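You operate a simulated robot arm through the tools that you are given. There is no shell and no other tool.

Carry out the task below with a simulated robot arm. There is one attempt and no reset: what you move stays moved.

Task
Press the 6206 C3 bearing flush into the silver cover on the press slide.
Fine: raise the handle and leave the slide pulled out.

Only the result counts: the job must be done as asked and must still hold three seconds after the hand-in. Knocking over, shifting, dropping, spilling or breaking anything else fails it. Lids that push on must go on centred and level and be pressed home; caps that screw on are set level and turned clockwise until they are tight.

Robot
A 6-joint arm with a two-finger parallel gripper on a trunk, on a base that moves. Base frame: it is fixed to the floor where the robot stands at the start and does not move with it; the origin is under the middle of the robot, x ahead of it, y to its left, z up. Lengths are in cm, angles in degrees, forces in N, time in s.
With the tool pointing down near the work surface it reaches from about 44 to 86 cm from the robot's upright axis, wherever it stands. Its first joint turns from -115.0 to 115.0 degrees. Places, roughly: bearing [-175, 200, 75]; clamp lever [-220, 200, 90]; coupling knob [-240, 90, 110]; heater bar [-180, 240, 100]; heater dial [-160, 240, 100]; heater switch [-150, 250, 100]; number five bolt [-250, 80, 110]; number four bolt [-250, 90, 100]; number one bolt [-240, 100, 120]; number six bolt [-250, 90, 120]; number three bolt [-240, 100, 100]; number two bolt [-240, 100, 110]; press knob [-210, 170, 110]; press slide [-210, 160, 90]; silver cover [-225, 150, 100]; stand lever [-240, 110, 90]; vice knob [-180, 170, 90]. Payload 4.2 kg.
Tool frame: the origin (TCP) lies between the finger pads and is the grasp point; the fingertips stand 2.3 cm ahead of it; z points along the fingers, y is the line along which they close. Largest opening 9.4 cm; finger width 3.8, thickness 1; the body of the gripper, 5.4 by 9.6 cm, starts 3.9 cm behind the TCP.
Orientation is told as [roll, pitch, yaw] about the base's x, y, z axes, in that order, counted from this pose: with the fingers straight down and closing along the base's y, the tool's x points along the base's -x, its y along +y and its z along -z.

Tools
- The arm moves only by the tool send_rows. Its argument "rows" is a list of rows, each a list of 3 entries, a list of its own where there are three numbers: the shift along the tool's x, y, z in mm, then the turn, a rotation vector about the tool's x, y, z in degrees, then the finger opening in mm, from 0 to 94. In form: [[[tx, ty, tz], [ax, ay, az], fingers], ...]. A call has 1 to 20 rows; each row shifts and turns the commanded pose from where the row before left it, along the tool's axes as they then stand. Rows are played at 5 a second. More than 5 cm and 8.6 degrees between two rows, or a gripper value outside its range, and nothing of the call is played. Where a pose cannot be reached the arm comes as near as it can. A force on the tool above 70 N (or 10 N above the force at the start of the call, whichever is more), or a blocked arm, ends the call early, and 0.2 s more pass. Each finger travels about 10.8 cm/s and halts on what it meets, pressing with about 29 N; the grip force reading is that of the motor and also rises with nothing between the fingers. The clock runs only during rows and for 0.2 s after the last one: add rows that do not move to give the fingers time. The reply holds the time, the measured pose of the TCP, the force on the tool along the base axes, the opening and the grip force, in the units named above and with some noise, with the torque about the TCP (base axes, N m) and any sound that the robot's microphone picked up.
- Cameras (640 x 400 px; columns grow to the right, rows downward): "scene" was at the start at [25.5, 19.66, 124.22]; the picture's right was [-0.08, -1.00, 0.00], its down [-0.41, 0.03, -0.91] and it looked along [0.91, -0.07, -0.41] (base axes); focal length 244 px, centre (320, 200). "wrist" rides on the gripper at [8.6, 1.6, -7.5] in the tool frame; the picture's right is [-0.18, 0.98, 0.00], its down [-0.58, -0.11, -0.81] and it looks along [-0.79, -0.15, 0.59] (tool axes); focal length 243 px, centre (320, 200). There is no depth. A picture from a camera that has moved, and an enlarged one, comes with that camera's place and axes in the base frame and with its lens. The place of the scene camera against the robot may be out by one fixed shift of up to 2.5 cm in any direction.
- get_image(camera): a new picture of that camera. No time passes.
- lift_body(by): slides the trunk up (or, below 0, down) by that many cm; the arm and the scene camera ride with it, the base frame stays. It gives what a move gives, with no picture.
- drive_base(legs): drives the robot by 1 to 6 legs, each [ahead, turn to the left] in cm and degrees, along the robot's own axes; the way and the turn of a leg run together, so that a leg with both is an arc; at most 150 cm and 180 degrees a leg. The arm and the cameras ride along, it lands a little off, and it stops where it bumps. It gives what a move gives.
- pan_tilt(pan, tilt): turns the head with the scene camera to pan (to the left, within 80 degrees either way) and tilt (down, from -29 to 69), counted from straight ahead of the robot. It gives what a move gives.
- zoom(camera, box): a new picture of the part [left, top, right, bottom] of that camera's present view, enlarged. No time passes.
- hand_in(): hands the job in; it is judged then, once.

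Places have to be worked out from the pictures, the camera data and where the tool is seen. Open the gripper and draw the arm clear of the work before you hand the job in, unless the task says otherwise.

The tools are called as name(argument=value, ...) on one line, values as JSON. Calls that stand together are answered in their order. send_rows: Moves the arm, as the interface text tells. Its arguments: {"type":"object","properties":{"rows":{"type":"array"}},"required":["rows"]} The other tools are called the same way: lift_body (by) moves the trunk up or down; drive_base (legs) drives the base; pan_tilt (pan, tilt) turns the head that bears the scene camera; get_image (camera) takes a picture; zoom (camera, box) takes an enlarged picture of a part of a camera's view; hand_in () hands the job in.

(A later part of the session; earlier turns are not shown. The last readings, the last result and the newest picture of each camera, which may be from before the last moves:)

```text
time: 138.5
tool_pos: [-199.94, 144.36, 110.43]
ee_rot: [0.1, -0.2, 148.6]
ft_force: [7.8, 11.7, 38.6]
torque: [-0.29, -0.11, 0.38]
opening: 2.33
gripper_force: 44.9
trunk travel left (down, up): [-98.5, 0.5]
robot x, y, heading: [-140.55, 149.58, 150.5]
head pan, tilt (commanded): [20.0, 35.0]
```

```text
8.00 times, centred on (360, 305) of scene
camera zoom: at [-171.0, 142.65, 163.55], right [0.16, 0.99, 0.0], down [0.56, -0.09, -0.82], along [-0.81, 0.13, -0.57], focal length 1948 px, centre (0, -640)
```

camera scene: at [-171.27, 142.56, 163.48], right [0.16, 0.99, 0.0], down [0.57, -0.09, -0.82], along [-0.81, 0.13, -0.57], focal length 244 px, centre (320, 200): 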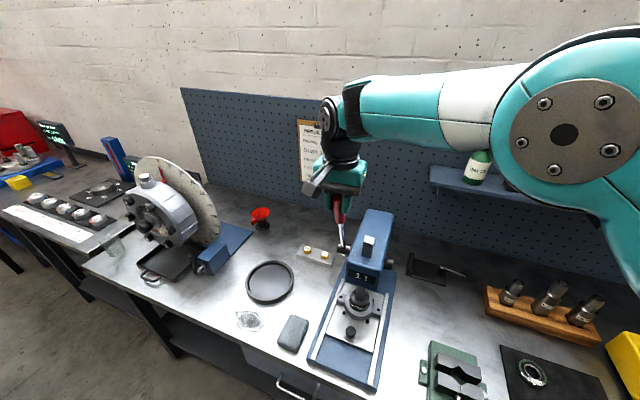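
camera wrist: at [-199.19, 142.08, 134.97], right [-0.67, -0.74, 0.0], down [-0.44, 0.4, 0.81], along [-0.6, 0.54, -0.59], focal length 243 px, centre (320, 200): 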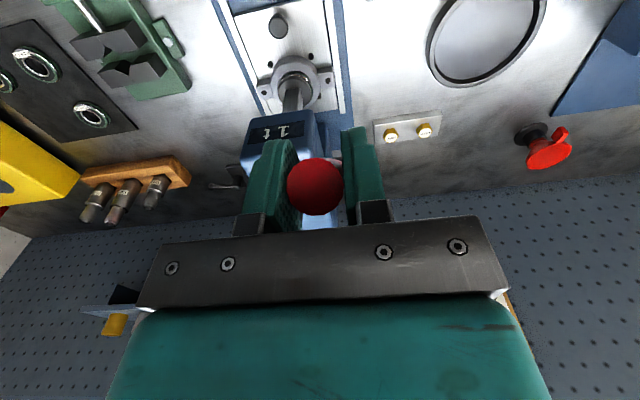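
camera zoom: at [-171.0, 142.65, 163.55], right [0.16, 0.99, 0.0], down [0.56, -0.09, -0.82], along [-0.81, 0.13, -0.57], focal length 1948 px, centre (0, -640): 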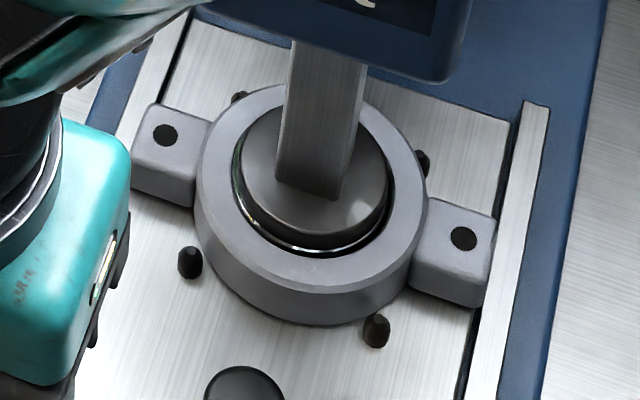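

The handle now holds against ~39 N. Let me view the whole scene to check the arm's clearance to my head and the handle state.

get_image(camera="scene")

get_image(camera="wrist")

```text
taken
camera scene: at [-171.0, 142.65, 163.55], right [0.16, 0.99, 0.0], down [0.56, -0.09, -0.82], along [-0.81, 0.13, -0.57], focal length 244 px, centre (320, 200)
```

scene: 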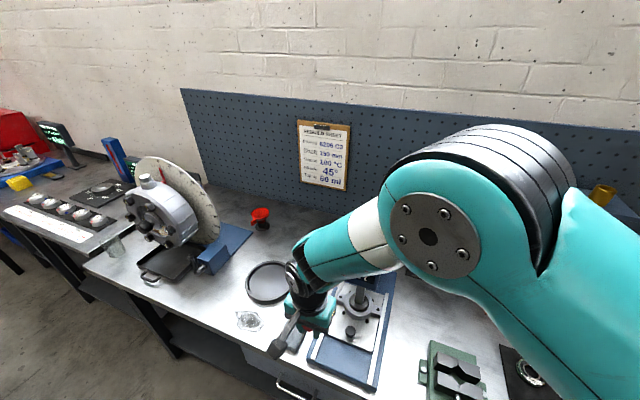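

```text
taken
camera wrist: at [-193.3, 138.51, 117.73], right [-0.67, -0.74, 0.0], down [-0.44, 0.4, 0.81], along [-0.6, 0.54, -0.59], focal length 243 px, centre (320, 200)
```

wrist: 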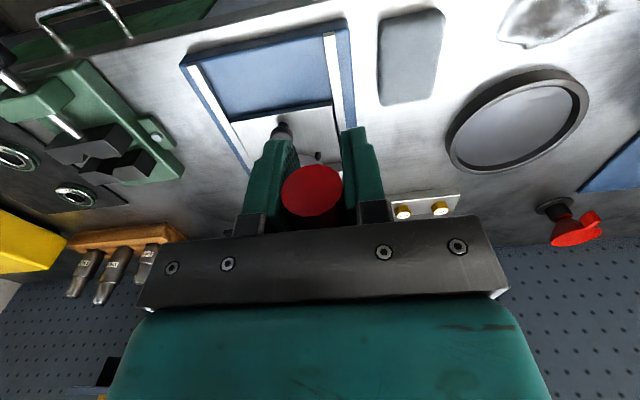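

The rod has slid a bit toward the palm, but the handle is near horizontal. I'll zoom closely at the cover rim to judge whether the bearing is flush.

zoom(camera="scene", box=[350, 292, 372, 318])

```text
15.38 times, centred on (361, 305) of scene
camera zoom: at [-171.0, 142.65, 163.55], right [0.16, 0.99, 0.0], down [0.56, -0.09, -0.82], along [-0.81, 0.13, -0.57], focal length 3746 px, centre (-311, -1415)
```

zoom: 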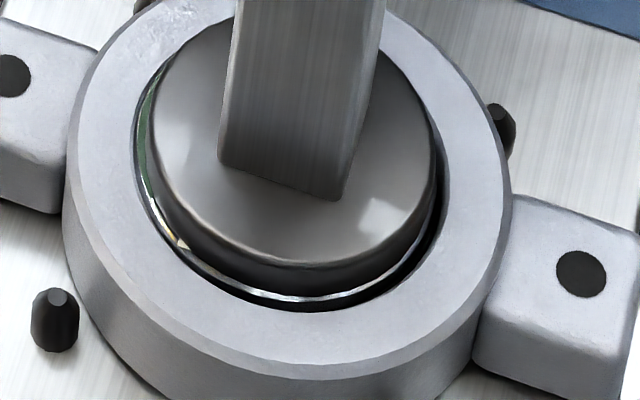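

There may still be a millimetre or two to go. I'll press further down in small steps.

send_rows(rows=[[[-0.5, 0, 4], [0, 0, 0], 12], [[-0.5, 0, 4], [0, 0, 0], 12], [[0, 0, 0], [0, 0, 0], 12]])

zoom(camera="scene", box=[350, 292, 372, 318])

get_image(camera="wrist")

```text
time: 139.3
tool_pos: [-199.97, 144.32, 109.67]
ee_rot: [0.2, -0.1, 148.6]
ft_force: [6.2, 6.8, 37.7]
torque: [-0.27, -0.06, 0.14]
opening: 2.38
gripper_force: 45.4
trunk travel left (down, up): [-98.5, 0.5]
robot x, y, heading: [-140.95, 149.75, 150.3]
head pan, tilt (commanded): [20.0, 35.0]
```

```text
15.38 times, centred on (361, 305) of scene
camera zoom: at [-171.0, 142.61, 163.55], right [0.16, 0.99, 0.0], down [0.56, -0.09, -0.82], along [-0.81, 0.13, -0.57], focal length 3746 px, centre (-311, -1415)
```

zoom: 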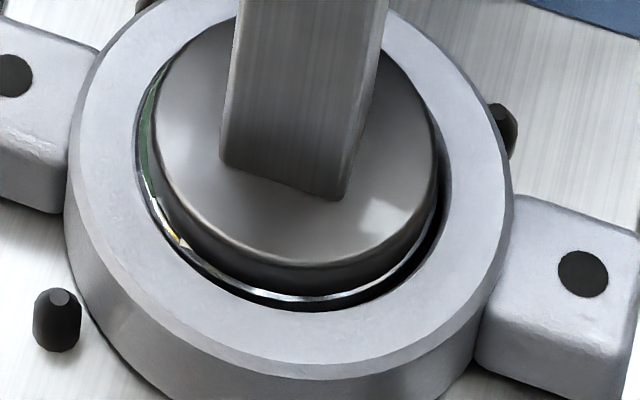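

```text
taken
camera wrist: at [-193.28, 138.52, 116.95], right [-0.67, -0.74, 0.0], down [-0.44, 0.4, 0.81], along [-0.6, 0.54, -0.59], focal length 243 px, centre (320, 200)
```

wrist: 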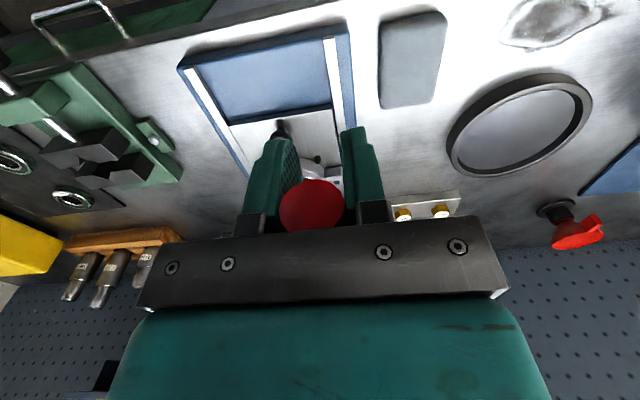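

The rod has slipped to the palm and the ram no longer moves at ~38 N. I'll push on with the palm in 2 mm steps to see whether it gives any more.

send_rows(rows=[[[0, 0, 2], [0, 0, 0], 12], [[0, 0, 0], [0, 0, 0], 12]])

send_rows(rows=[[[0, 0, 2], [0, 0, 0], 12], [[0, 0, 0], [0, 0, 0], 12]])

zoom(camera="scene", box=[350, 292, 372, 318])

```text
time: 139.9
tool_pos: [-199.93, 144.43, 109.46]
ee_rot: [0.2, -0.1, 148.7]
ft_force: [6.0, 6.5, 41.5]
torque: [-0.12, 0.18, 0.19]
opening: 2.39
gripper_force: 45.0
trunk travel left (down, up): [-98.5, 0.5]
robot x, y, heading: [-140.56, 149.74, 150.5]
head pan, tilt (commanded): [20.0, 35.0]
```

```text
time: 140.5
tool_pos: [-199.91, 144.43, 109.4]
ee_rot: [0.3, -0.2, 148.7]
ft_force: [8.1, 9.4, 55.0]
torque: [-0.47, -0.28, 0.25]
opening: 2.36
gripper_force: 44.9
trunk travel left (down, up): [-98.5, 0.5]
robot x, y, heading: [-140.71, 149.65, 150.6]
head pan, tilt (commanded): [20.0, 35.0]
```

```text
15.38 times, centred on (361, 305) of scene
camera zoom: at [-170.91, 142.66, 163.59], right [0.16, 0.99, 0.0], down [0.56, -0.09, -0.82], along [-0.81, 0.13, -0.57], focal length 3746 px, centre (-311, -1415)
```

zoom: 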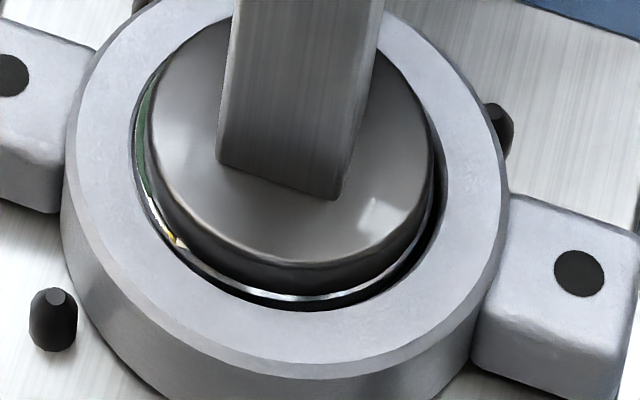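

At 55 N nothing moves any more – the bearing appears bottomed. One last firm push to ~65 N for certainty.

send_rows(rows=[[[0, 0, 1.5], [0, 0, 0], 12], [[0, 0, 0], [0, 0, 0], 12], [[0, 0, 0], [0, 0, 0], 12]])

zoom(camera="scene", box=[350, 292, 372, 318])

```text
time: 141.3
tool_pos: [-199.97, 144.25, 109.4]
ee_rot: [0.3, -0.3, 148.8]
ft_force: [10.5, 9.4, 64.8]
torque: [-0.65, -0.52, 0.17]
opening: 2.37
gripper_force: 44.8
trunk travel left (down, up): [-98.5, 0.5]
robot x, y, heading: [-140.27, 149.61, 150.7]
head pan, tilt (commanded): [20.0, 35.0]
```

```text
15.38 times, centred on (361, 305) of scene
camera zoom: at [-170.87, 142.67, 163.59], right [0.16, 0.99, 0.0], down [0.56, -0.09, -0.82], along [-0.81, 0.13, -0.57], focal length 3746 px, centre (-311, -1415)
```

zoom: 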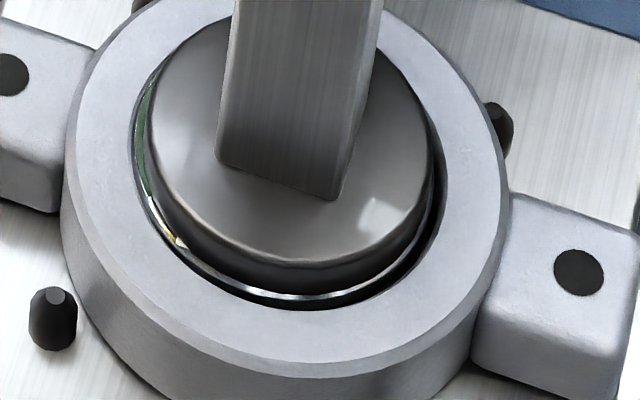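

Rigid stop at 65 N – the bearing is home. Now I relieve the push by raising 5 mm and watch whether the handle springs back.

send_rows(rows=[[[0, 0, -3], [0, 0, 0], 12], [[0, 0, -3], [0, 0, 0], 12], [[0, 0, 0], [0, 0, 0], 12]])

send_rows(rows=[[[0, 0, -3], [0, 0, 0], 12], [[0, 0, 0], [0, 0, 0], 12]])

get_image(camera="wrist")

```text
time: 142.1
tool_pos: [-199.92, 144.4, 109.45]
ee_rot: [0.0, 0.1, 148.8]
ft_force: [3.1, 3.7, 20.3]
torque: [0.12, 0.79, 0.18]
opening: 2.38
gripper_force: 45.0
trunk travel left (down, up): [-98.5, 0.5]
robot x, y, heading: [-140.72, 149.54, 150.8]
head pan, tilt (commanded): [20.0, 35.0]
```

```text
time: 142.7
tool_pos: [-199.89, 144.35, 109.67]
ee_rot: [-0.2, 0.1, 148.7]
ft_force: [-4.2, 4.3, -4.1]
torque: [-0.99, -1.54, 0.27]
opening: 2.37
gripper_force: 45.2
trunk travel left (down, up): [-98.5, 0.5]
robot x, y, heading: [-140.63, 149.66, 150.7]
head pan, tilt (commanded): [20.0, 35.0]
```

```text
taken
camera wrist: at [-193.33, 138.52, 116.97], right [-0.67, -0.74, 0.0], down [-0.44, 0.39, 0.81], along [-0.6, 0.54, -0.59], focal length 243 px, centre (320, 200)
```

wrist: 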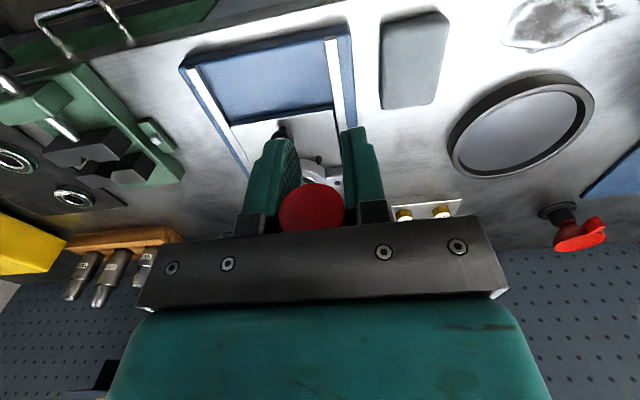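

The handle stays put by friction (force near zero). I'll loosen the grip, raise 1.8 cm so the rod sits mid-finger again, and regrip for lifting.

send_rows(rows=[[[0, 0, 0], [0, 0, 0], 40], [[0, 0, 0], [0, 0, 0], 40], [[0, 0, -9], [0, 0, 0], 40], [[0, 0, -9], [0, 0, 0], 40], [[0, 0, 0], [0, 0, 0], 40]])

get_image(camera="wrist")

```text
time: 143.9
tool_pos: [-200.01, 144.24, 111.86]
ee_rot: [0.1, -0.1, 148.8]
ft_force: [0.0, -0.6, -0.1]
torque: [0.02, 0.0, 0.0]
opening: 3.99
gripper_force: 0.0
trunk travel left (down, up): [-98.5, 0.5]
robot x, y, heading: [-140.79, 149.88, 150.5]
head pan, tilt (commanded): [20.0, 35.0]
```

```text
taken
camera wrist: at [-193.36, 138.46, 119.03], right [-0.67, -0.74, 0.0], down [-0.44, 0.4, 0.81], along [-0.6, 0.54, -0.59], focal length 243 px, centre (320, 200)
```

wrist: 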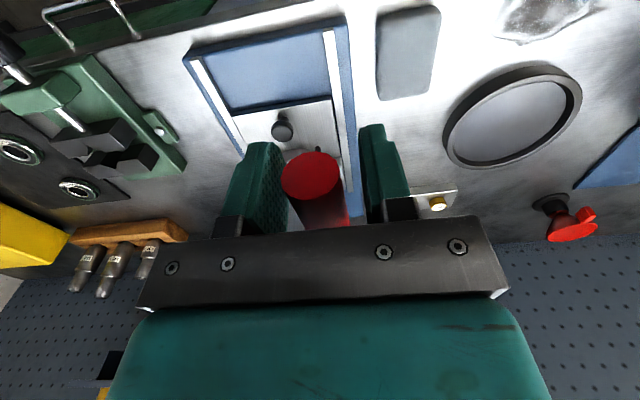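

The rod sits nicely mid-pad. Closing on it.

send_rows(rows=[[[0, 0, 0], [0, 0, 0], 25], [[0, 0, 0], [0, 0, 0], 12], [[0, 0, 0], [0, 0, 0], 12], [[0, 0, 0], [0, 0, 0], 12]])

```text
time: 144.9
tool_pos: [-199.93, 144.36, 111.68]
ee_rot: [-0.1, 0.0, 148.7]
ft_force: [3.7, 6.8, 1.8]
torque: [0.01, 0.03, 0.45]
opening: 2.39
gripper_force: 44.9
trunk travel left (down, up): [-98.5, 0.5]
robot x, y, heading: [-140.67, 149.58, 150.4]
head pan, tilt (commanded): [20.0, 35.0]
```

Gripped. Now lifting the handle back along its arc, first ~10°.

send_rows(rows=[[[-1.2, 0, -10.2], [0, 0, 0], 12], [[-1.2, 0, -10.2], [0, 0, 0], 12], [[-2.05, 0, -10.1], [0, 0, 0], 12], [[-2.05, 0, -10.1], [0, 0, 0], 12], [[0, 0, 0], [0, 0, 0], 12]])

get_image(camera="wrist")

zoom(camera="scene", box=[350, 292, 372, 318])

```text
time: 146.1
tool_pos: [-200.56, 144.7, 115.52]
ee_rot: [0.0, 0.0, 148.8]
ft_force: [6.8, 2.8, -6.6]
torque: [-0.75, -1.19, 0.16]
opening: 2.37
gripper_force: 45.8
trunk travel left (down, up): [-98.5, 0.5]
robot x, y, heading: [-140.89, 149.94, 150.4]
head pan, tilt (commanded): [20.0, 35.0]
```

```text
taken
camera wrist: at [-193.89, 138.87, 123.0], right [-0.67, -0.74, 0.0], down [-0.44, 0.39, 0.81], along [-0.6, 0.54, -0.59], focal length 243 px, centre (320, 200)
```

wrist: 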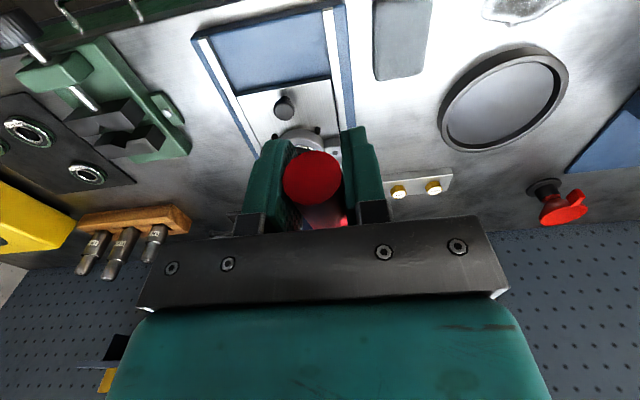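

```text
15.38 times, centred on (361, 305) of scene
camera zoom: at [-171.17, 142.59, 163.5], right [0.16, 0.99, 0.0], down [0.57, -0.09, -0.82], along [-0.81, 0.13, -0.57], focal length 3746 px, centre (-311, -1415)
```

zoom: 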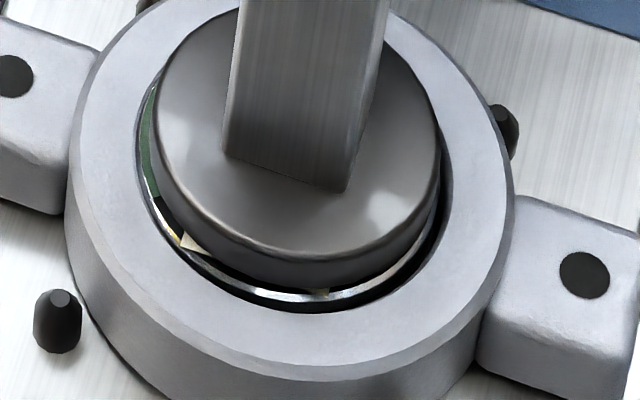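

The ram lifts off while the bearing stays in the cover. Continuing to raise the handle.

send_rows(rows=[[[-2.9, 0, -9.9], [0, 0, 0], 12], [[-2.9, 0, -9.9], [0, 0, 0], 12], [[-3.8, 0, -9.55], [0, 0, 0], 12], [[-3.8, 0, -9.55], [0, 0, 0], 12], [[0, 0, 0], [0, 0, 0], 12]])

send_rows(rows=[[[-4.6, 0, -9.2], [0, 0, 0], 12], [[-4.6, 0, -9.2], [0, 0, 0], 12], [[-5.4, 0, -8.8], [0, 0, 0], 12], [[-5.4, 0, -8.8], [0, 0, 0], 12], [[0, 0, 0], [0, 0, 0], 12]])

get_image(camera="wrist")

```text
time: 147.3
tool_pos: [-201.69, 145.42, 119.8]
ee_rot: [0.0, 0.0, 148.8]
ft_force: [6.6, -1.8, -2.8]
torque: [-0.68, -1.07, 0.09]
opening: 2.38
gripper_force: 44.8
trunk travel left (down, up): [-98.5, 0.5]
robot x, y, heading: [-140.89, 150.02, 150.6]
head pan, tilt (commanded): [20.0, 35.0]
```

```text
time: 148.5
tool_pos: [-203.48, 146.49, 123.31]
ee_rot: [0.0, 0.0, 148.7]
ft_force: [6.6, 1.2, -3.8]
torque: [-0.86, -1.02, 0.71]
opening: 2.39
gripper_force: 45.3
trunk travel left (down, up): [-98.5, 0.5]
robot x, y, heading: [-140.81, 149.65, 150.4]
head pan, tilt (commanded): [20.0, 35.0]
```

```text
taken
camera wrist: at [-196.8, 140.64, 130.59], right [-0.67, -0.74, 0.0], down [-0.44, 0.39, 0.81], along [-0.6, 0.54, -0.59], focal length 243 px, centre (320, 200)
```

wrist: 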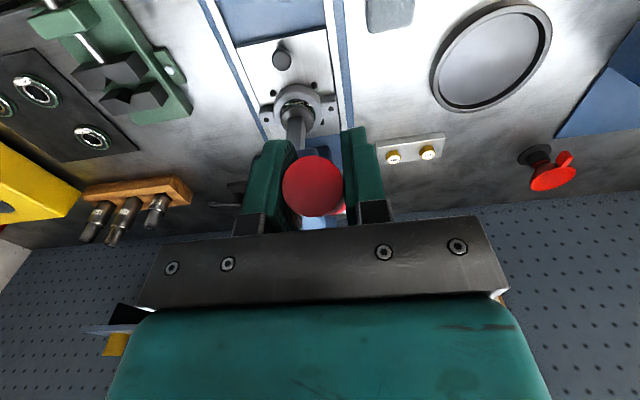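

Good, ~8 N resistance and the rod stays in the pads. Continuing up to ~36°.

send_rows(rows=[[[-6.1, 0, -8.3], [0, 0, 0], 12], [[-6.1, 0, -8.3], [0, 0, 0], 12], [[-6.8, 0, -7.7], [0, 0, 0], 12], [[-6.8, 0, -7.7], [0, 0, 0], 12], [[0, 0, 0], [0, 0, 0], 12]])

send_rows(rows=[[[-7.5, 0, -7.1], [0, 0, 0], 12], [[-7.5, 0, -7.1], [0, 0, 0], 12], [[-8.1, 0, -6.4], [0, 0, 0], 12], [[-8.1, 0, -6.4], [0, 0, 0], 12], [[0, 0, 0], [0, 0, 0], 12]])

get_image(camera="wrist")

get_image(camera="scene")

```text
time: 149.7
tool_pos: [-205.55, 147.87, 126.56]
ee_rot: [0.0, 0.0, 148.7]
ft_force: [5.7, 3.2, -7.5]
torque: [-1.08, -1.03, 0.64]
opening: 2.38
gripper_force: 45.7
trunk travel left (down, up): [-98.5, 0.5]
robot x, y, heading: [-140.83, 149.95, 150.4]
head pan, tilt (commanded): [20.0, 35.0]
```

```text
time: 150.9
tool_pos: [-208.32, 149.45, 129.08]
ee_rot: [0.1, -0.1, 148.7]
ft_force: [11.0, -1.4, 2.2]
torque: [-0.72, -1.18, -0.02]
opening: 2.38
gripper_force: 44.9
trunk travel left (down, up): [-98.5, 0.5]
robot x, y, heading: [-140.62, 149.99, 150.9]
head pan, tilt (commanded): [20.0, 35.0]
```

```text
taken
camera wrist: at [-201.59, 143.54, 136.46], right [-0.67, -0.74, 0.0], down [-0.44, 0.4, 0.81], along [-0.6, 0.54, -0.59], focal length 243 px, centre (320, 200)
```

wrist: 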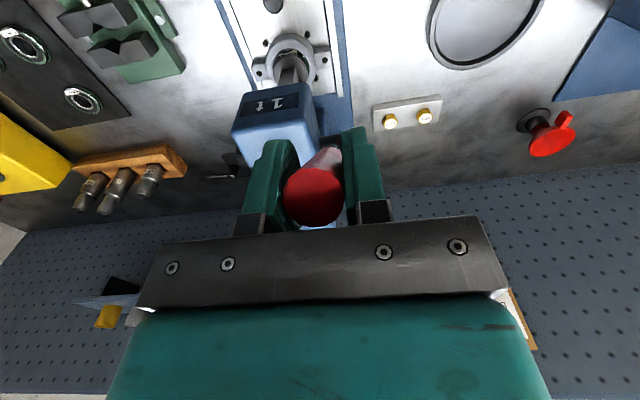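

```text
taken
camera scene: at [-171.09, 142.56, 163.52], right [0.16, 0.99, 0.0], down [0.57, -0.09, -0.82], along [-0.81, 0.13, -0.57], focal length 244 px, centre (320, 200)
```

scene: 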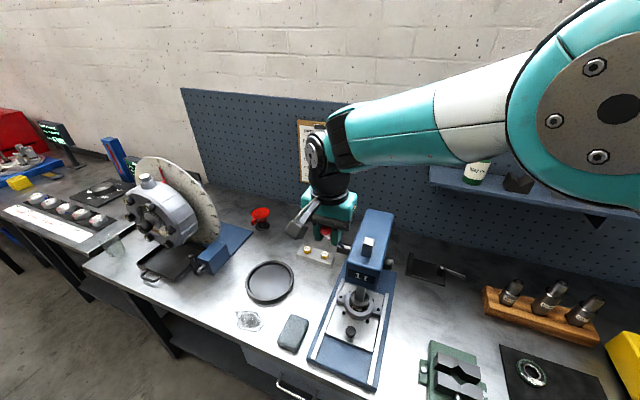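

Handle at ~36°. Continuing to ~16°, then the rest.

send_rows(rows=[[[-8.6, 0, -5.7], [0, 0, 0], 12], [[-8.6, 0, -5.7], [0, 0, 0], 12], [[-9.05, 0, -4.9], [0, 0, 0], 12], [[-9.05, 0, -4.9], [0, 0, 0], 12], [[0, 0, 0], [0, 0, 0], 12]])

send_rows(rows=[[[-9.45, 0, -4.1], [0, 0, 0], 12], [[-9.45, 0, -4.1], [0, 0, 0], 12], [[-9.75, 0, -3.3], [0, 0, 0], 12], [[-9.75, 0, -3.3], [0, 0, 0], 12], [[0, 0, 0], [0, 0, 0], 12]])

get_image(camera="wrist")

```text
time: 152.1
tool_pos: [-211.33, 151.27, 131.17]
ee_rot: [-0.1, 0.0, 148.7]
ft_force: [5.3, -3.2, -3.2]
torque: [-0.82, -1.07, 0.1]
opening: 2.43
gripper_force: 45.0
trunk travel left (down, up): [-98.5, 0.5]
robot x, y, heading: [-140.51, 149.58, 150.6]
head pan, tilt (commanded): [20.0, 35.0]
```

```text
time: 153.3
tool_pos: [-214.57, 153.28, 132.71]
ee_rot: [0.0, 0.0, 148.7]
ft_force: [7.1, -2.6, 2.5]
torque: [-0.69, -1.24, -0.08]
opening: 2.39
gripper_force: 45.3
trunk travel left (down, up): [-98.5, 0.5]
robot x, y, heading: [-140.99, 150.02, 150.5]
head pan, tilt (commanded): [20.0, 35.0]
```

```text
taken
camera wrist: at [-207.99, 147.41, 140.09], right [-0.67, -0.74, 0.0], down [-0.44, 0.4, 0.81], along [-0.6, 0.54, -0.59], focal length 243 px, centre (320, 200)
```

wrist: 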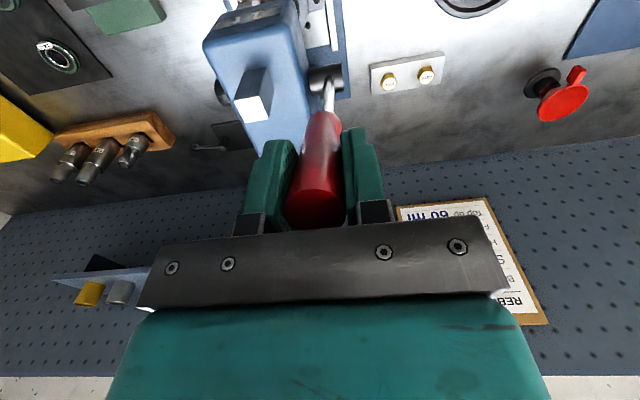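

Nearly upright. The last 10° to the original position, then a small extra push to feel the stop.

send_rows(rows=[[[-10, 0, -2.4], [0, 0, 0], 12], [[-10, 0, -2.4], [0, 0, 0], 12], [[-10.2, 0, -1.5], [0, 0, 0], 12], [[0, 0, 0], [0, 0, 0], 12]])

send_rows(rows=[[[-10.2, 0, -1.5], [0, 0, 0], 12], [[0, 0, 0], [0, 0, 0], 12]])

get_image(camera="wrist")

get_image(camera="scene")

```text
time: 154.3
tool_pos: [-217.1, 154.87, 133.35]
ee_rot: [0.0, -0.1, 148.9]
ft_force: [3.8, -9.4, 11.7]
torque: [-0.21, -1.41, -0.18]
opening: 2.4
gripper_force: 44.8
trunk travel left (down, up): [-98.5, 0.5]
robot x, y, heading: [-140.11, 150.06, 150.5]
head pan, tilt (commanded): [20.0, 35.0]
```

```text
time: 154.9
tool_pos: [-218.0, 155.25, 133.51]
ee_rot: [0.2, -0.1, 148.9]
ft_force: [2.1, -8.8, 10.1]
torque: [-0.47, -1.29, -0.15]
opening: 2.38
gripper_force: 45.0
trunk travel left (down, up): [-98.5, 0.5]
robot x, y, heading: [-140.69, 149.71, 150.7]
head pan, tilt (commanded): [20.0, 35.0]
```

```text
taken
camera wrist: at [-211.36, 149.47, 140.8], right [-0.67, -0.75, 0.0], down [-0.44, 0.39, 0.81], along [-0.6, 0.54, -0.59], focal length 243 px, centre (320, 200)
```

wrist: 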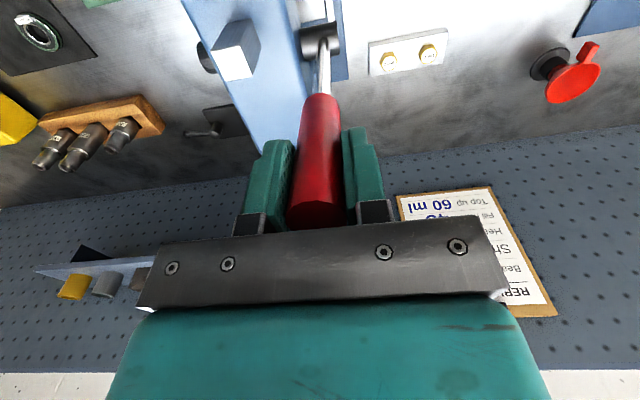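

```text
taken
camera scene: at [-171.11, 142.5, 163.51], right [0.16, 0.99, 0.0], down [0.57, -0.09, -0.82], along [-0.81, 0.13, -0.57], focal length 244 px, centre (320, 200)
```

scene: 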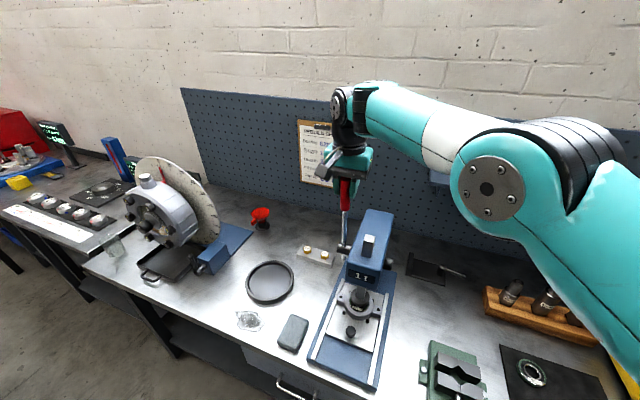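

The handle is back near its starting angle. A small extra push inward to check the upper stop.

send_rows(rows=[[[-5, 0, 0], [0, 0, 0], 12], [[0, 0, 0], [0, 0, 0], 12]])

send_rows(rows=[[[-5, 0, 0], [0, 0, 0], 12], [[0, 0, 0], [0, 0, 0], 12]])

get_image(camera="wrist")

```text
time: 155.5
tool_pos: [-218.3, 155.46, 133.46]
ee_rot: [-0.1, 0.0, 148.8]
ft_force: [20.7, -11.4, 8.9]
torque: [-0.17, 0.29, -0.03]
opening: 2.38
gripper_force: 44.7
trunk travel left (down, up): [-98.5, 0.5]
robot x, y, heading: [-141.11, 149.7, 150.4]
head pan, tilt (commanded): [20.0, 35.0]
```

```text
time: 156.1
tool_pos: [-218.48, 155.67, 133.49]
ee_rot: [-0.2, 0.1, 148.9]
ft_force: [34.5, -17.1, 0.8]
torque: [-0.73, 0.34, 0.08]
opening: 2.37
gripper_force: 44.6
trunk travel left (down, up): [-98.5, 0.5]
robot x, y, heading: [-140.71, 149.94, 150.4]
head pan, tilt (commanded): [20.0, 35.0]
```

```text
taken
camera wrist: at [-211.99, 149.84, 140.8], right [-0.67, -0.75, 0.0], down [-0.44, 0.39, 0.81], along [-0.6, 0.54, -0.59], focal length 243 px, centre (320, 200)
```

wrist: 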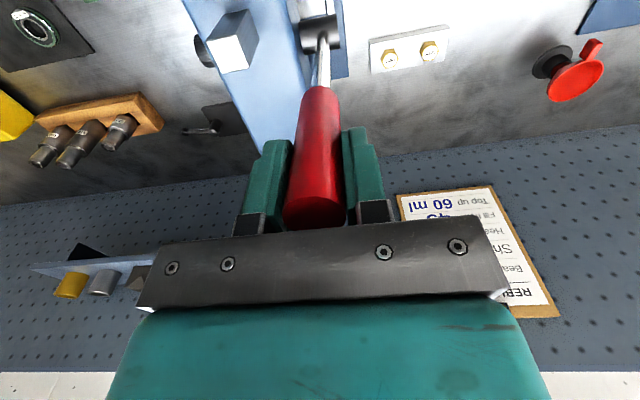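

38 N against the upper stop – the handle is fully raised. I'll relax the push and open the fingers.

send_rows(rows=[[[4, 0, 0], [0, 0, 0], 12], [[2, 0, 0], [0, 0, 0], 12], [[0, 0, 0], [0, 0, 0], 12]])

send_rows(rows=[[[0, 0, 0], [0, 0, 0], 30], [[0, 0, 0], [0, 0, 0], 45], [[0, 0, 0], [0, 0, 0], 56], [[0, 0, 0], [0, 0, 0], 56]])

get_image(camera="wrist")

```text
time: 156.9
tool_pos: [-218.5, 155.68, 133.41]
ee_rot: [0.1, -0.2, 148.4]
ft_force: [-2.7, -6.0, -2.9]
torque: [0.86, 0.28, -0.13]
opening: 2.42
gripper_force: 45.0
trunk travel left (down, up): [-98.5, 0.5]
robot x, y, heading: [-140.56, 149.96, 150.5]
head pan, tilt (commanded): [20.0, 35.0]
```

```text
time: 157.9
tool_pos: [-218.51, 155.61, 133.42]
ee_rot: [0.0, -0.1, 148.6]
ft_force: [0.7, 0.1, 0.5]
torque: [-0.04, -0.02, -0.01]
opening: 5.59
gripper_force: 0.0
trunk travel left (down, up): [-98.5, 0.5]
robot x, y, heading: [-140.39, 149.94, 150.4]
head pan, tilt (commanded): [20.0, 35.0]
```

```text
taken
camera wrist: at [-211.84, 149.72, 140.79], right [-0.67, -0.74, 0.0], down [-0.44, 0.39, 0.81], along [-0.6, 0.54, -0.59], focal length 243 px, centre (320, 200)
```

wrist: 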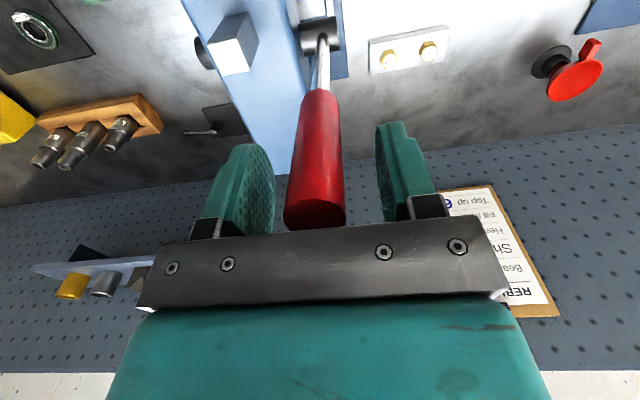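

The handle stays up. I'll withdraw the open hand horizontally outward so the rod leaves between the fingers.

send_rows(rows=[[[20, 0, 0], [0, 0, 0], 60], [[30, 0, 0], [0, 0, 0], 60], [[40, 0, 0], [0, 0, 0], 60], [[40, 0, 0], [0, 0, 0], 60], [[30, 0, 0], [0, 0, 0], 60], [[0, 0, 0], [0, 0, 0], 60]])

get_image(camera="scene")

get_image(camera="wrist")

```text
time: 159.3
tool_pos: [-205.03, 147.31, 133.49]
ee_rot: [-0.1, 0.0, 148.7]
ft_force: [0.8, 0.1, 0.0]
torque: [0.01, -0.01, 0.0]
opening: 5.99
gripper_force: 0.1
trunk travel left (down, up): [-98.5, 0.5]
robot x, y, heading: [-141.1, 150.05, 150.3]
head pan, tilt (commanded): [20.0, 35.0]
```

```text
taken
camera scene: at [-171.16, 142.57, 163.5], right [0.16, 0.99, 0.0], down [0.57, -0.09, -0.82], along [-0.81, 0.13, -0.57], focal length 244 px, centre (320, 200)
```

scene: 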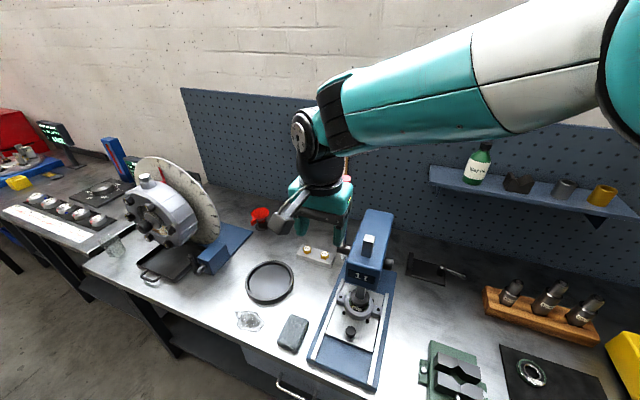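

```text
taken
camera wrist: at [-198.26, 141.4, 140.8], right [-0.67, -0.74, 0.0], down [-0.44, 0.4, 0.81], along [-0.6, 0.54, -0.59], focal length 243 px, centre (320, 200)
```

wrist: 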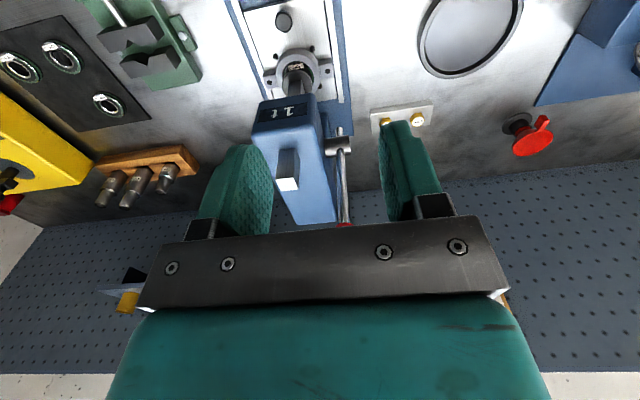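

Clear of the handle. Next the slide: shift right 7 cm in front of the press, tilt 15°, and lower the trunk 26 cm to the pose used before above the knob.

send_rows(rows=[[[-5, -36, 0], [0, 0, 0], 52], [[-5, -36, 0], [0, 0, 0], 52], [[0, 0, 0], [0, -7.5, 0], 52], [[0, 0, 0], [0, -7.5, 0], 52], [[0, 0, 0], [0, 0, 0], 52]])

lift_body(by=-26)

get_image(camera="wrist")

get_image(camera="scene")

```text
time: 160.5
tool_pos: [-201.81, 153.91, 133.43]
ee_rot: [0.1, -15.1, 148.8]
ft_force: [0.3, -0.3, -0.7]
torque: [-0.02, 0.02, -0.01]
opening: 5.18
gripper_force: 0.0
trunk travel left (down, up): [-98.5, 0.5]
robot x, y, heading: [-140.99, 149.65, 150.6]
head pan, tilt (commanded): [20.0, 35.0]
```

```text
time: 163.2
tool_pos: [-201.87, 153.93, 107.5]
ee_rot: [0.0, -15.0, 148.7]
ft_force: [0.2, 0.0, 0.9]
torque: [0.0, -0.02, 0.02]
opening: 5.21
gripper_force: 0.1
trunk travel left (down, up): [-72.5, 26.5]
robot x, y, heading: [-140.62, 149.57, 150.6]
head pan, tilt (commanded): [20.0, 35.0]
```

```text
taken
camera wrist: at [-193.81, 147.26, 112.29], right [-0.66, -0.75, 0.05], down [-0.24, 0.28, 0.93], along [-0.71, 0.6, -0.37], focal length 243 px, centre (320, 200)
```

wrist: 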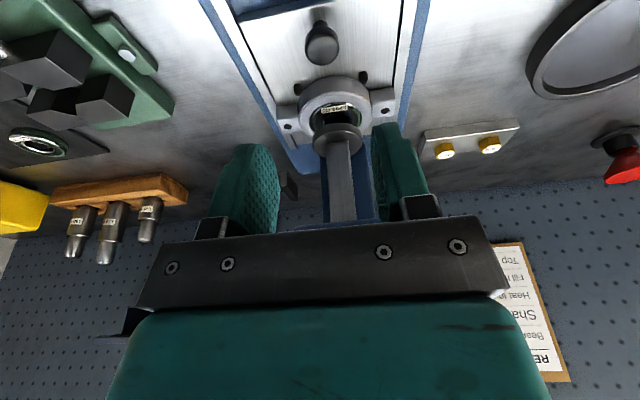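

```text
taken
camera scene: at [-171.18, 142.58, 137.5], right [0.16, 0.99, 0.0], down [0.57, -0.09, -0.82], along [-0.81, 0.13, -0.57], focal length 244 px, centre (320, 200)
```

scene: 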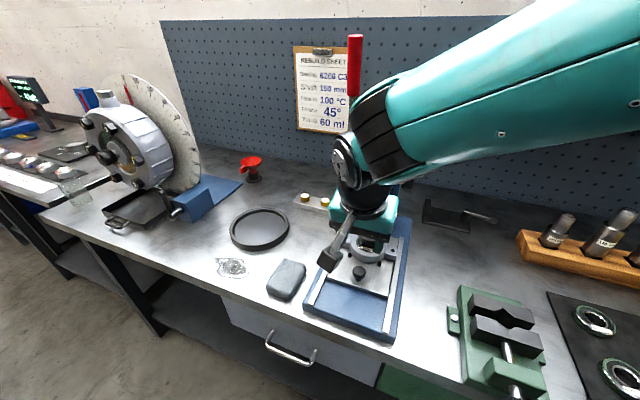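

The handle is up and the bearing sits in the cover. Zooming to check its seat before gripping the slide knob.

zoom(camera="wrist", box=[270, 50, 410, 160])

```text
3.64 times, centred on (340, 105) of wrist
camera zoom: at [-193.81, 147.26, 112.29], right [-0.66, -0.75, 0.05], down [-0.24, 0.28, 0.93], along [-0.71, 0.6, -0.37], focal length 882 px, centre (247, 546)
```

zoom: 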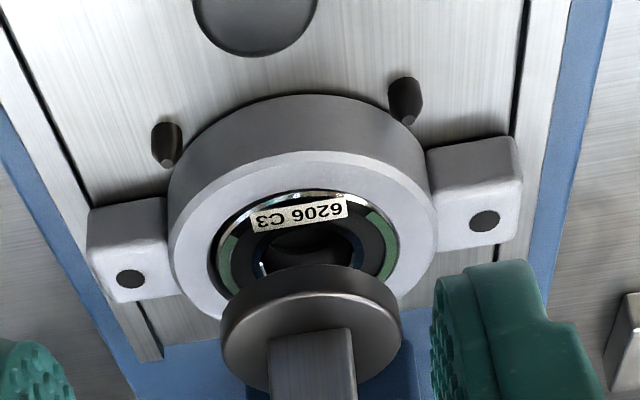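

The bearing looks flush and level in the cover. Now approaching the slide knob along the tool axis.

send_rows(rows=[[[0, 0, 40], [0, 0, 0], 52], [[0, 0, 40], [0, 0, 0], 52], [[0, 0, 35], [0, 0, 0], 52], [[0, 0, 15], [0, 0, 0], 52], [[0, 0, 0], [0, 0, 0], 52]])

get_image(camera="wrist")

```text
time: 164.4
tool_pos: [-204.69, 155.6, 94.93]
ee_rot: [0.0, -15.1, 148.7]
ft_force: [-0.5, -0.2, -0.3]
torque: [0.0, 0.01, -0.03]
opening: 5.18
gripper_force: 0.1
trunk travel left (down, up): [-72.5, 26.5]
robot x, y, heading: [-140.9, 149.59, 150.4]
head pan, tilt (commanded): [20.0, 35.0]
```

```text
taken
camera wrist: at [-196.64, 148.84, 99.71], right [-0.66, -0.75, 0.05], down [-0.24, 0.28, 0.93], along [-0.71, 0.6, -0.37], focal length 243 px, centre (320, 200)
```

wrist: 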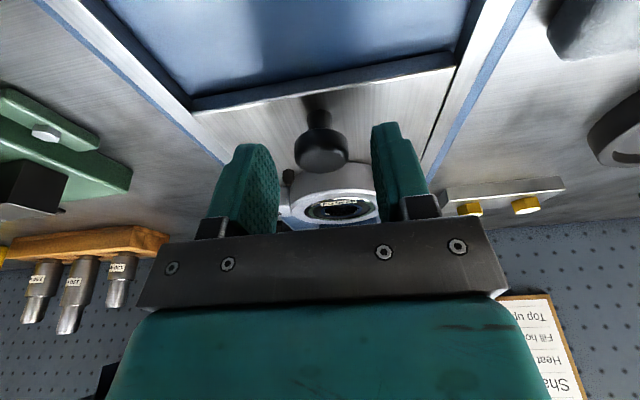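

Knob lies between the fingers. Last 1.5 cm, then close.

send_rows(rows=[[[0, 0, 8], [0, 0, 0], 52], [[0, 0, 7.5], [0, 0, 0], 52], [[0, 0, 0], [0, 0, 0], 52], [[0, 0, 0], [0, 0, 0], 35], [[0, 0, 0], [0, 0, 0], 20], [[0, 0, 0], [0, 0, 0], 20], [[0, 0, 0], [0, 0, 0], 20]])

get_image(camera="wrist")

```text
time: 166.0
tool_pos: [-204.99, 155.72, 93.3]
ee_rot: [0.1, -15.0, 148.8]
ft_force: [-4.1, -5.2, -2.8]
torque: [-0.11, 0.09, 0.05]
opening: 2.95
gripper_force: 44.9
trunk travel left (down, up): [-72.5, 26.5]
robot x, y, heading: [-140.55, 149.71, 150.5]
head pan, tilt (commanded): [20.0, 35.0]
```

```text
taken
camera wrist: at [-197.01, 149.08, 98.29], right [-0.66, -0.75, 0.05], down [-0.24, 0.28, 0.93], along [-0.71, 0.6, -0.37], focal length 243 px, centre (320, 200)
```

wrist: 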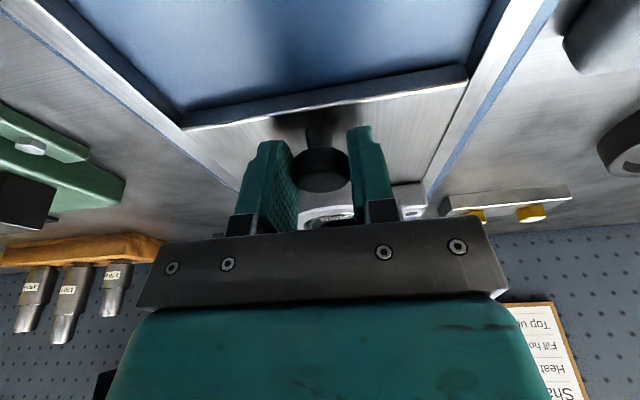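

Holding the knob (2.95). Pulling the slide outward in steps.

send_rows(rows=[[[4.83, 0.7, -1.29], [0, 0, 0], 20], [[7.73, 0, -2.07], [0, 0, 0], 20], [[7.73, 0, -2.07], [0, 0, 0], 20], [[7.73, 0, -2.07], [0, 0, 0], 20], [[7.73, 0, -2.07], [0, 0, 0], 20], [[0, 0, 0], [0, 0, 0], 20]])

send_rows(rows=[[[7.73, 0, -2.07], [0, 0, 0], 20], [[7.73, 0, -2.07], [0, 0, 0], 20], [[7.73, 0, -2.07], [0, 0, 0], 20], [[0, 0, 0], [0, 0, 0], 20]])

```text
time: 167.4
tool_pos: [-201.87, 153.92, 93.39]
ee_rot: [0.1, -15.0, 148.7]
ft_force: [0.1, -0.2, 11.1]
torque: [-0.18, -0.29, -0.07]
opening: 2.92
gripper_force: 45.1
trunk travel left (down, up): [-72.5, 26.5]
robot x, y, heading: [-140.8, 149.46, 150.5]
head pan, tilt (commanded): [20.0, 35.0]
```

```text
time: 168.4
tool_pos: [-199.99, 152.53, 93.48]
ee_rot: [-0.1, -15.1, 148.8]
ft_force: [-0.9, -0.4, 10.1]
torque: [0.53, 0.81, 0.0]
opening: 2.93
gripper_force: 45.3
trunk travel left (down, up): [-72.5, 26.5]
robot x, y, heading: [-140.84, 149.78, 150.6]
head pan, tilt (commanded): [20.0, 35.0]
```

Slide is following freely, ~6 cm out. Continuing.

send_rows(rows=[[[-0.1, 0, -0.4], [0, 0, 0], 20], [[7.73, 0, -2.07], [0, 0, 0], 20], [[7.73, 0, -2.07], [0, 0, 0], 20], [[7.73, 0, -2.07], [0, 0, 0], 20], [[0, 0, 0], [0, 0, 0], 20]])

send_rows(rows=[[[7.73, 0, -2.07], [0, 0, 0], 20], [[7.73, 0, -2.07], [0, 0, 0], 20], [[0, 0, 0], [0, 0, 0], 20]])

get_image(camera="wrist")

```text
time: 169.6
tool_pos: [-197.79, 151.41, 93.46]
ee_rot: [0.0, -14.9, 148.8]
ft_force: [-2.5, -3.5, -5.8]
torque: [0.16, 0.44, 0.07]
opening: 2.94
gripper_force: 44.9
trunk travel left (down, up): [-72.5, 26.5]
robot x, y, heading: [-140.84, 150.1, 150.5]
head pan, tilt (commanded): [20.0, 35.0]
```

```text
time: 170.4
tool_pos: [-196.52, 150.57, 93.42]
ee_rot: [0.0, -14.9, 148.9]
ft_force: [-4.4, -10.1, -16.5]
torque: [-0.28, 0.01, 0.05]
opening: 2.94
gripper_force: 44.8
trunk travel left (down, up): [-72.5, 26.5]
robot x, y, heading: [-140.72, 150.04, 150.6]
head pan, tilt (commanded): [20.0, 35.0]
```

```text
taken
camera wrist: at [-188.49, 143.93, 98.3], right [-0.66, -0.75, 0.05], down [-0.25, 0.28, 0.93], along [-0.71, 0.6, -0.37], focal length 243 px, centre (320, 200)
```

wrist: 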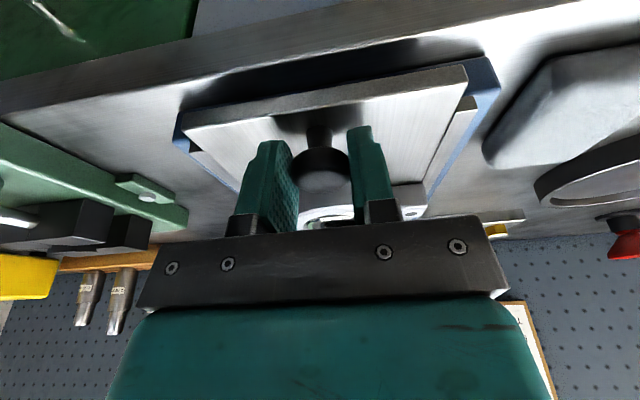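

10.2 cm out. Easing vertical and side loads, then pulling the remaining ~1.6 cm to the stop.

send_rows(rows=[[[0.13, 0.9, 0.5], [0, 0, 0], 20], [[4.83, 0, -1.29], [0, 0, 0], 20], [[4.83, 0, -1.29], [0, 0, 0], 20], [[0, 0, 0], [0, 0, 0], 20]])

send_rows(rows=[[[3.86, 0, -1.03], [0, 0, 0], 20], [[3.86, 0, -1.03], [0, 0, 0], 20], [[0, 0, 0], [0, 0, 0], 20]])

```text
time: 171.4
tool_pos: [-195.66, 150.15, 93.45]
ee_rot: [-0.1, -15.1, 148.7]
ft_force: [-1.3, -2.1, -12.1]
torque: [-0.07, -0.1, -0.12]
opening: 2.91
gripper_force: 44.6
trunk travel left (down, up): [-72.5, 26.5]
robot x, y, heading: [-140.88, 149.77, 150.7]
head pan, tilt (commanded): [20.0, 35.0]
```

```text
time: 172.2
tool_pos: [-194.93, 149.74, 93.44]
ee_rot: [-0.1, -15.0, 148.8]
ft_force: [0.2, 1.6, -13.7]
torque: [0.13, 0.21, -0.03]
opening: 2.95
gripper_force: 44.5
trunk travel left (down, up): [-72.5, 26.5]
robot x, y, heading: [-140.85, 149.76, 150.6]
head pan, tilt (commanded): [20.0, 35.0]
```

At the earlier outer-stop position. A last 4 mm pull to feel the stop.

send_rows(rows=[[[0.1, 0, 0.4], [0, 0, 0], 20], [[3.86, 0, -1.03], [0, 0, 0], 20], [[0, 0, 0], [0, 0, 0], 20]])

```text
time: 173.0
tool_pos: [-194.74, 149.34, 93.46]
ee_rot: [0.0, -14.9, 148.7]
ft_force: [2.4, 4.3, -5.0]
torque: [-0.13, -0.36, -0.07]
opening: 2.93
gripper_force: 45.3
trunk travel left (down, up): [-72.5, 26.5]
robot x, y, heading: [-140.78, 150.21, 150.7]
head pan, tilt (commanded): [20.0, 35.0]
```

send_rows(rows=[[[3.86, 0, -1.03], [0, 0, 0], 20], [[0, 0, 0], [0, 0, 0], 20]])

```text
time: 173.6
tool_pos: [-194.3, 149.26, 93.48]
ee_rot: [0.2, -15.0, 148.7]
ft_force: [4.7, 6.4, 8.0]
torque: [-0.18, -0.7, -0.01]
opening: 2.92
gripper_force: 45.1
trunk travel left (down, up): [-72.5, 26.5]
robot x, y, heading: [-140.73, 149.89, 150.8]
head pan, tilt (commanded): [20.0, 35.0]
```

It still moved ~4 mm with little force; I'll check in the picture whether the knob is still centred in the grip or the slide is at its stop.

get_image(camera="wrist")

send_rows(rows=[[[2.9, 0, -0.78], [0, 0, 0], 20], [[0, 0, 0], [0, 0, 0], 20]])

get_image(camera="wrist")

```text
taken
camera wrist: at [-186.26, 142.55, 98.28], right [-0.66, -0.75, 0.05], down [-0.24, 0.28, 0.93], along [-0.71, 0.6, -0.37], focal length 243 px, centre (320, 200)
```

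wrist: 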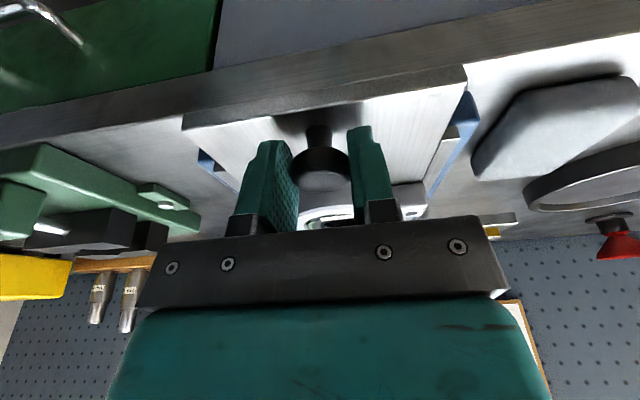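

```text
time: 174.2
tool_pos: [-193.94, 149.2, 93.39]
ee_rot: [0.1, -15.1, 148.6]
ft_force: [6.0, 8.6, 15.5]
torque: [0.13, -0.16, -0.09]
opening: 2.95
gripper_force: 44.9
trunk travel left (down, up): [-72.5, 26.5]
robot x, y, heading: [-140.89, 149.37, 150.5]
head pan, tilt (commanded): [20.0, 35.0]
```

```text
taken
camera wrist: at [-185.98, 142.37, 98.28], right [-0.66, -0.75, 0.05], down [-0.24, 0.28, 0.93], along [-0.71, 0.6, -0.36], focal length 243 px, centre (320, 200)
```

wrist: 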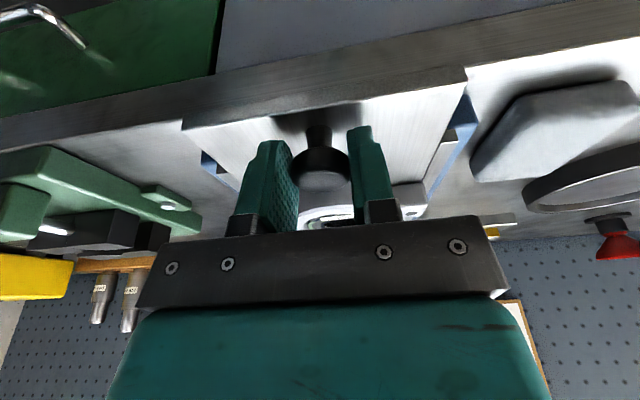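

The knob is still firmly in the grip and the slide keeps moving (13 cm so far) with no axial resistance, so the true stop lies further. I'll ease the vertical load and continue in small steps, watching my head's pose.

send_rows(rows=[[[-0.13, -0.8, -0.5], [0, 0, 0], 20], [[3.86, 0, -1.03], [0, 0, 0], 20], [[0, 0, 0], [0, 0, 0], 20]])

get_image(camera="scene")

```text
time: 175.0
tool_pos: [-193.65, 148.92, 93.5]
ee_rot: [0.1, -15.0, 148.7]
ft_force: [3.1, 2.4, 12.6]
torque: [0.32, 0.58, -0.15]
opening: 2.95
gripper_force: 45.4
trunk travel left (down, up): [-72.5, 26.5]
robot x, y, heading: [-141.08, 149.52, 150.4]
head pan, tilt (commanded): [20.0, 35.0]
```

```text
taken
camera scene: at [-171.12, 142.58, 137.52], right [0.16, 0.99, 0.0], down [0.57, -0.09, -0.82], along [-0.81, 0.13, -0.57], focal length 244 px, centre (320, 200)
```

scene: 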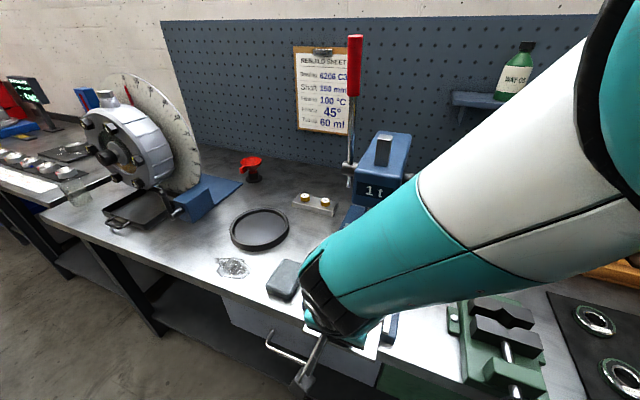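

Head unaffected, axial resistance still small. Another 8 mm.

send_rows(rows=[[[-0.1, 0, -0.4], [0, 0, 0], 20], [[3.86, 0, -1.03], [0, 0, 0], 20], [[3.86, 0, -1.03], [0, 0, 0], 20], [[0, 0, 0], [0, 0, 0], 20]])

get_image(camera="wrist")

```text
time: 176.0
tool_pos: [-193.31, 148.66, 93.36]
ee_rot: [0.1, -15.3, 148.5]
ft_force: [-35.7, 10.0, -0.6]
torque: [0.15, 0.48, 0.0]
opening: 2.98
gripper_force: 45.4
trunk travel left (down, up): [-72.5, 26.5]
robot x, y, heading: [-140.58, 149.46, 150.6]
head pan, tilt (commanded): [20.0, 35.0]
```

```text
taken
camera wrist: at [-185.28, 141.93, 98.23], right [-0.66, -0.75, 0.05], down [-0.24, 0.28, 0.93], along [-0.71, 0.61, -0.36], focal length 243 px, centre (320, 200)
```

wrist: 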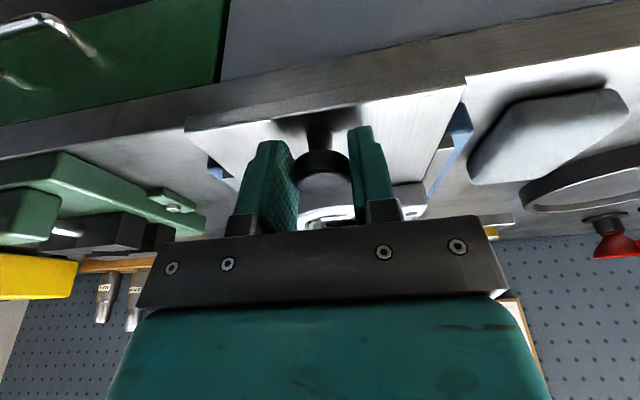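

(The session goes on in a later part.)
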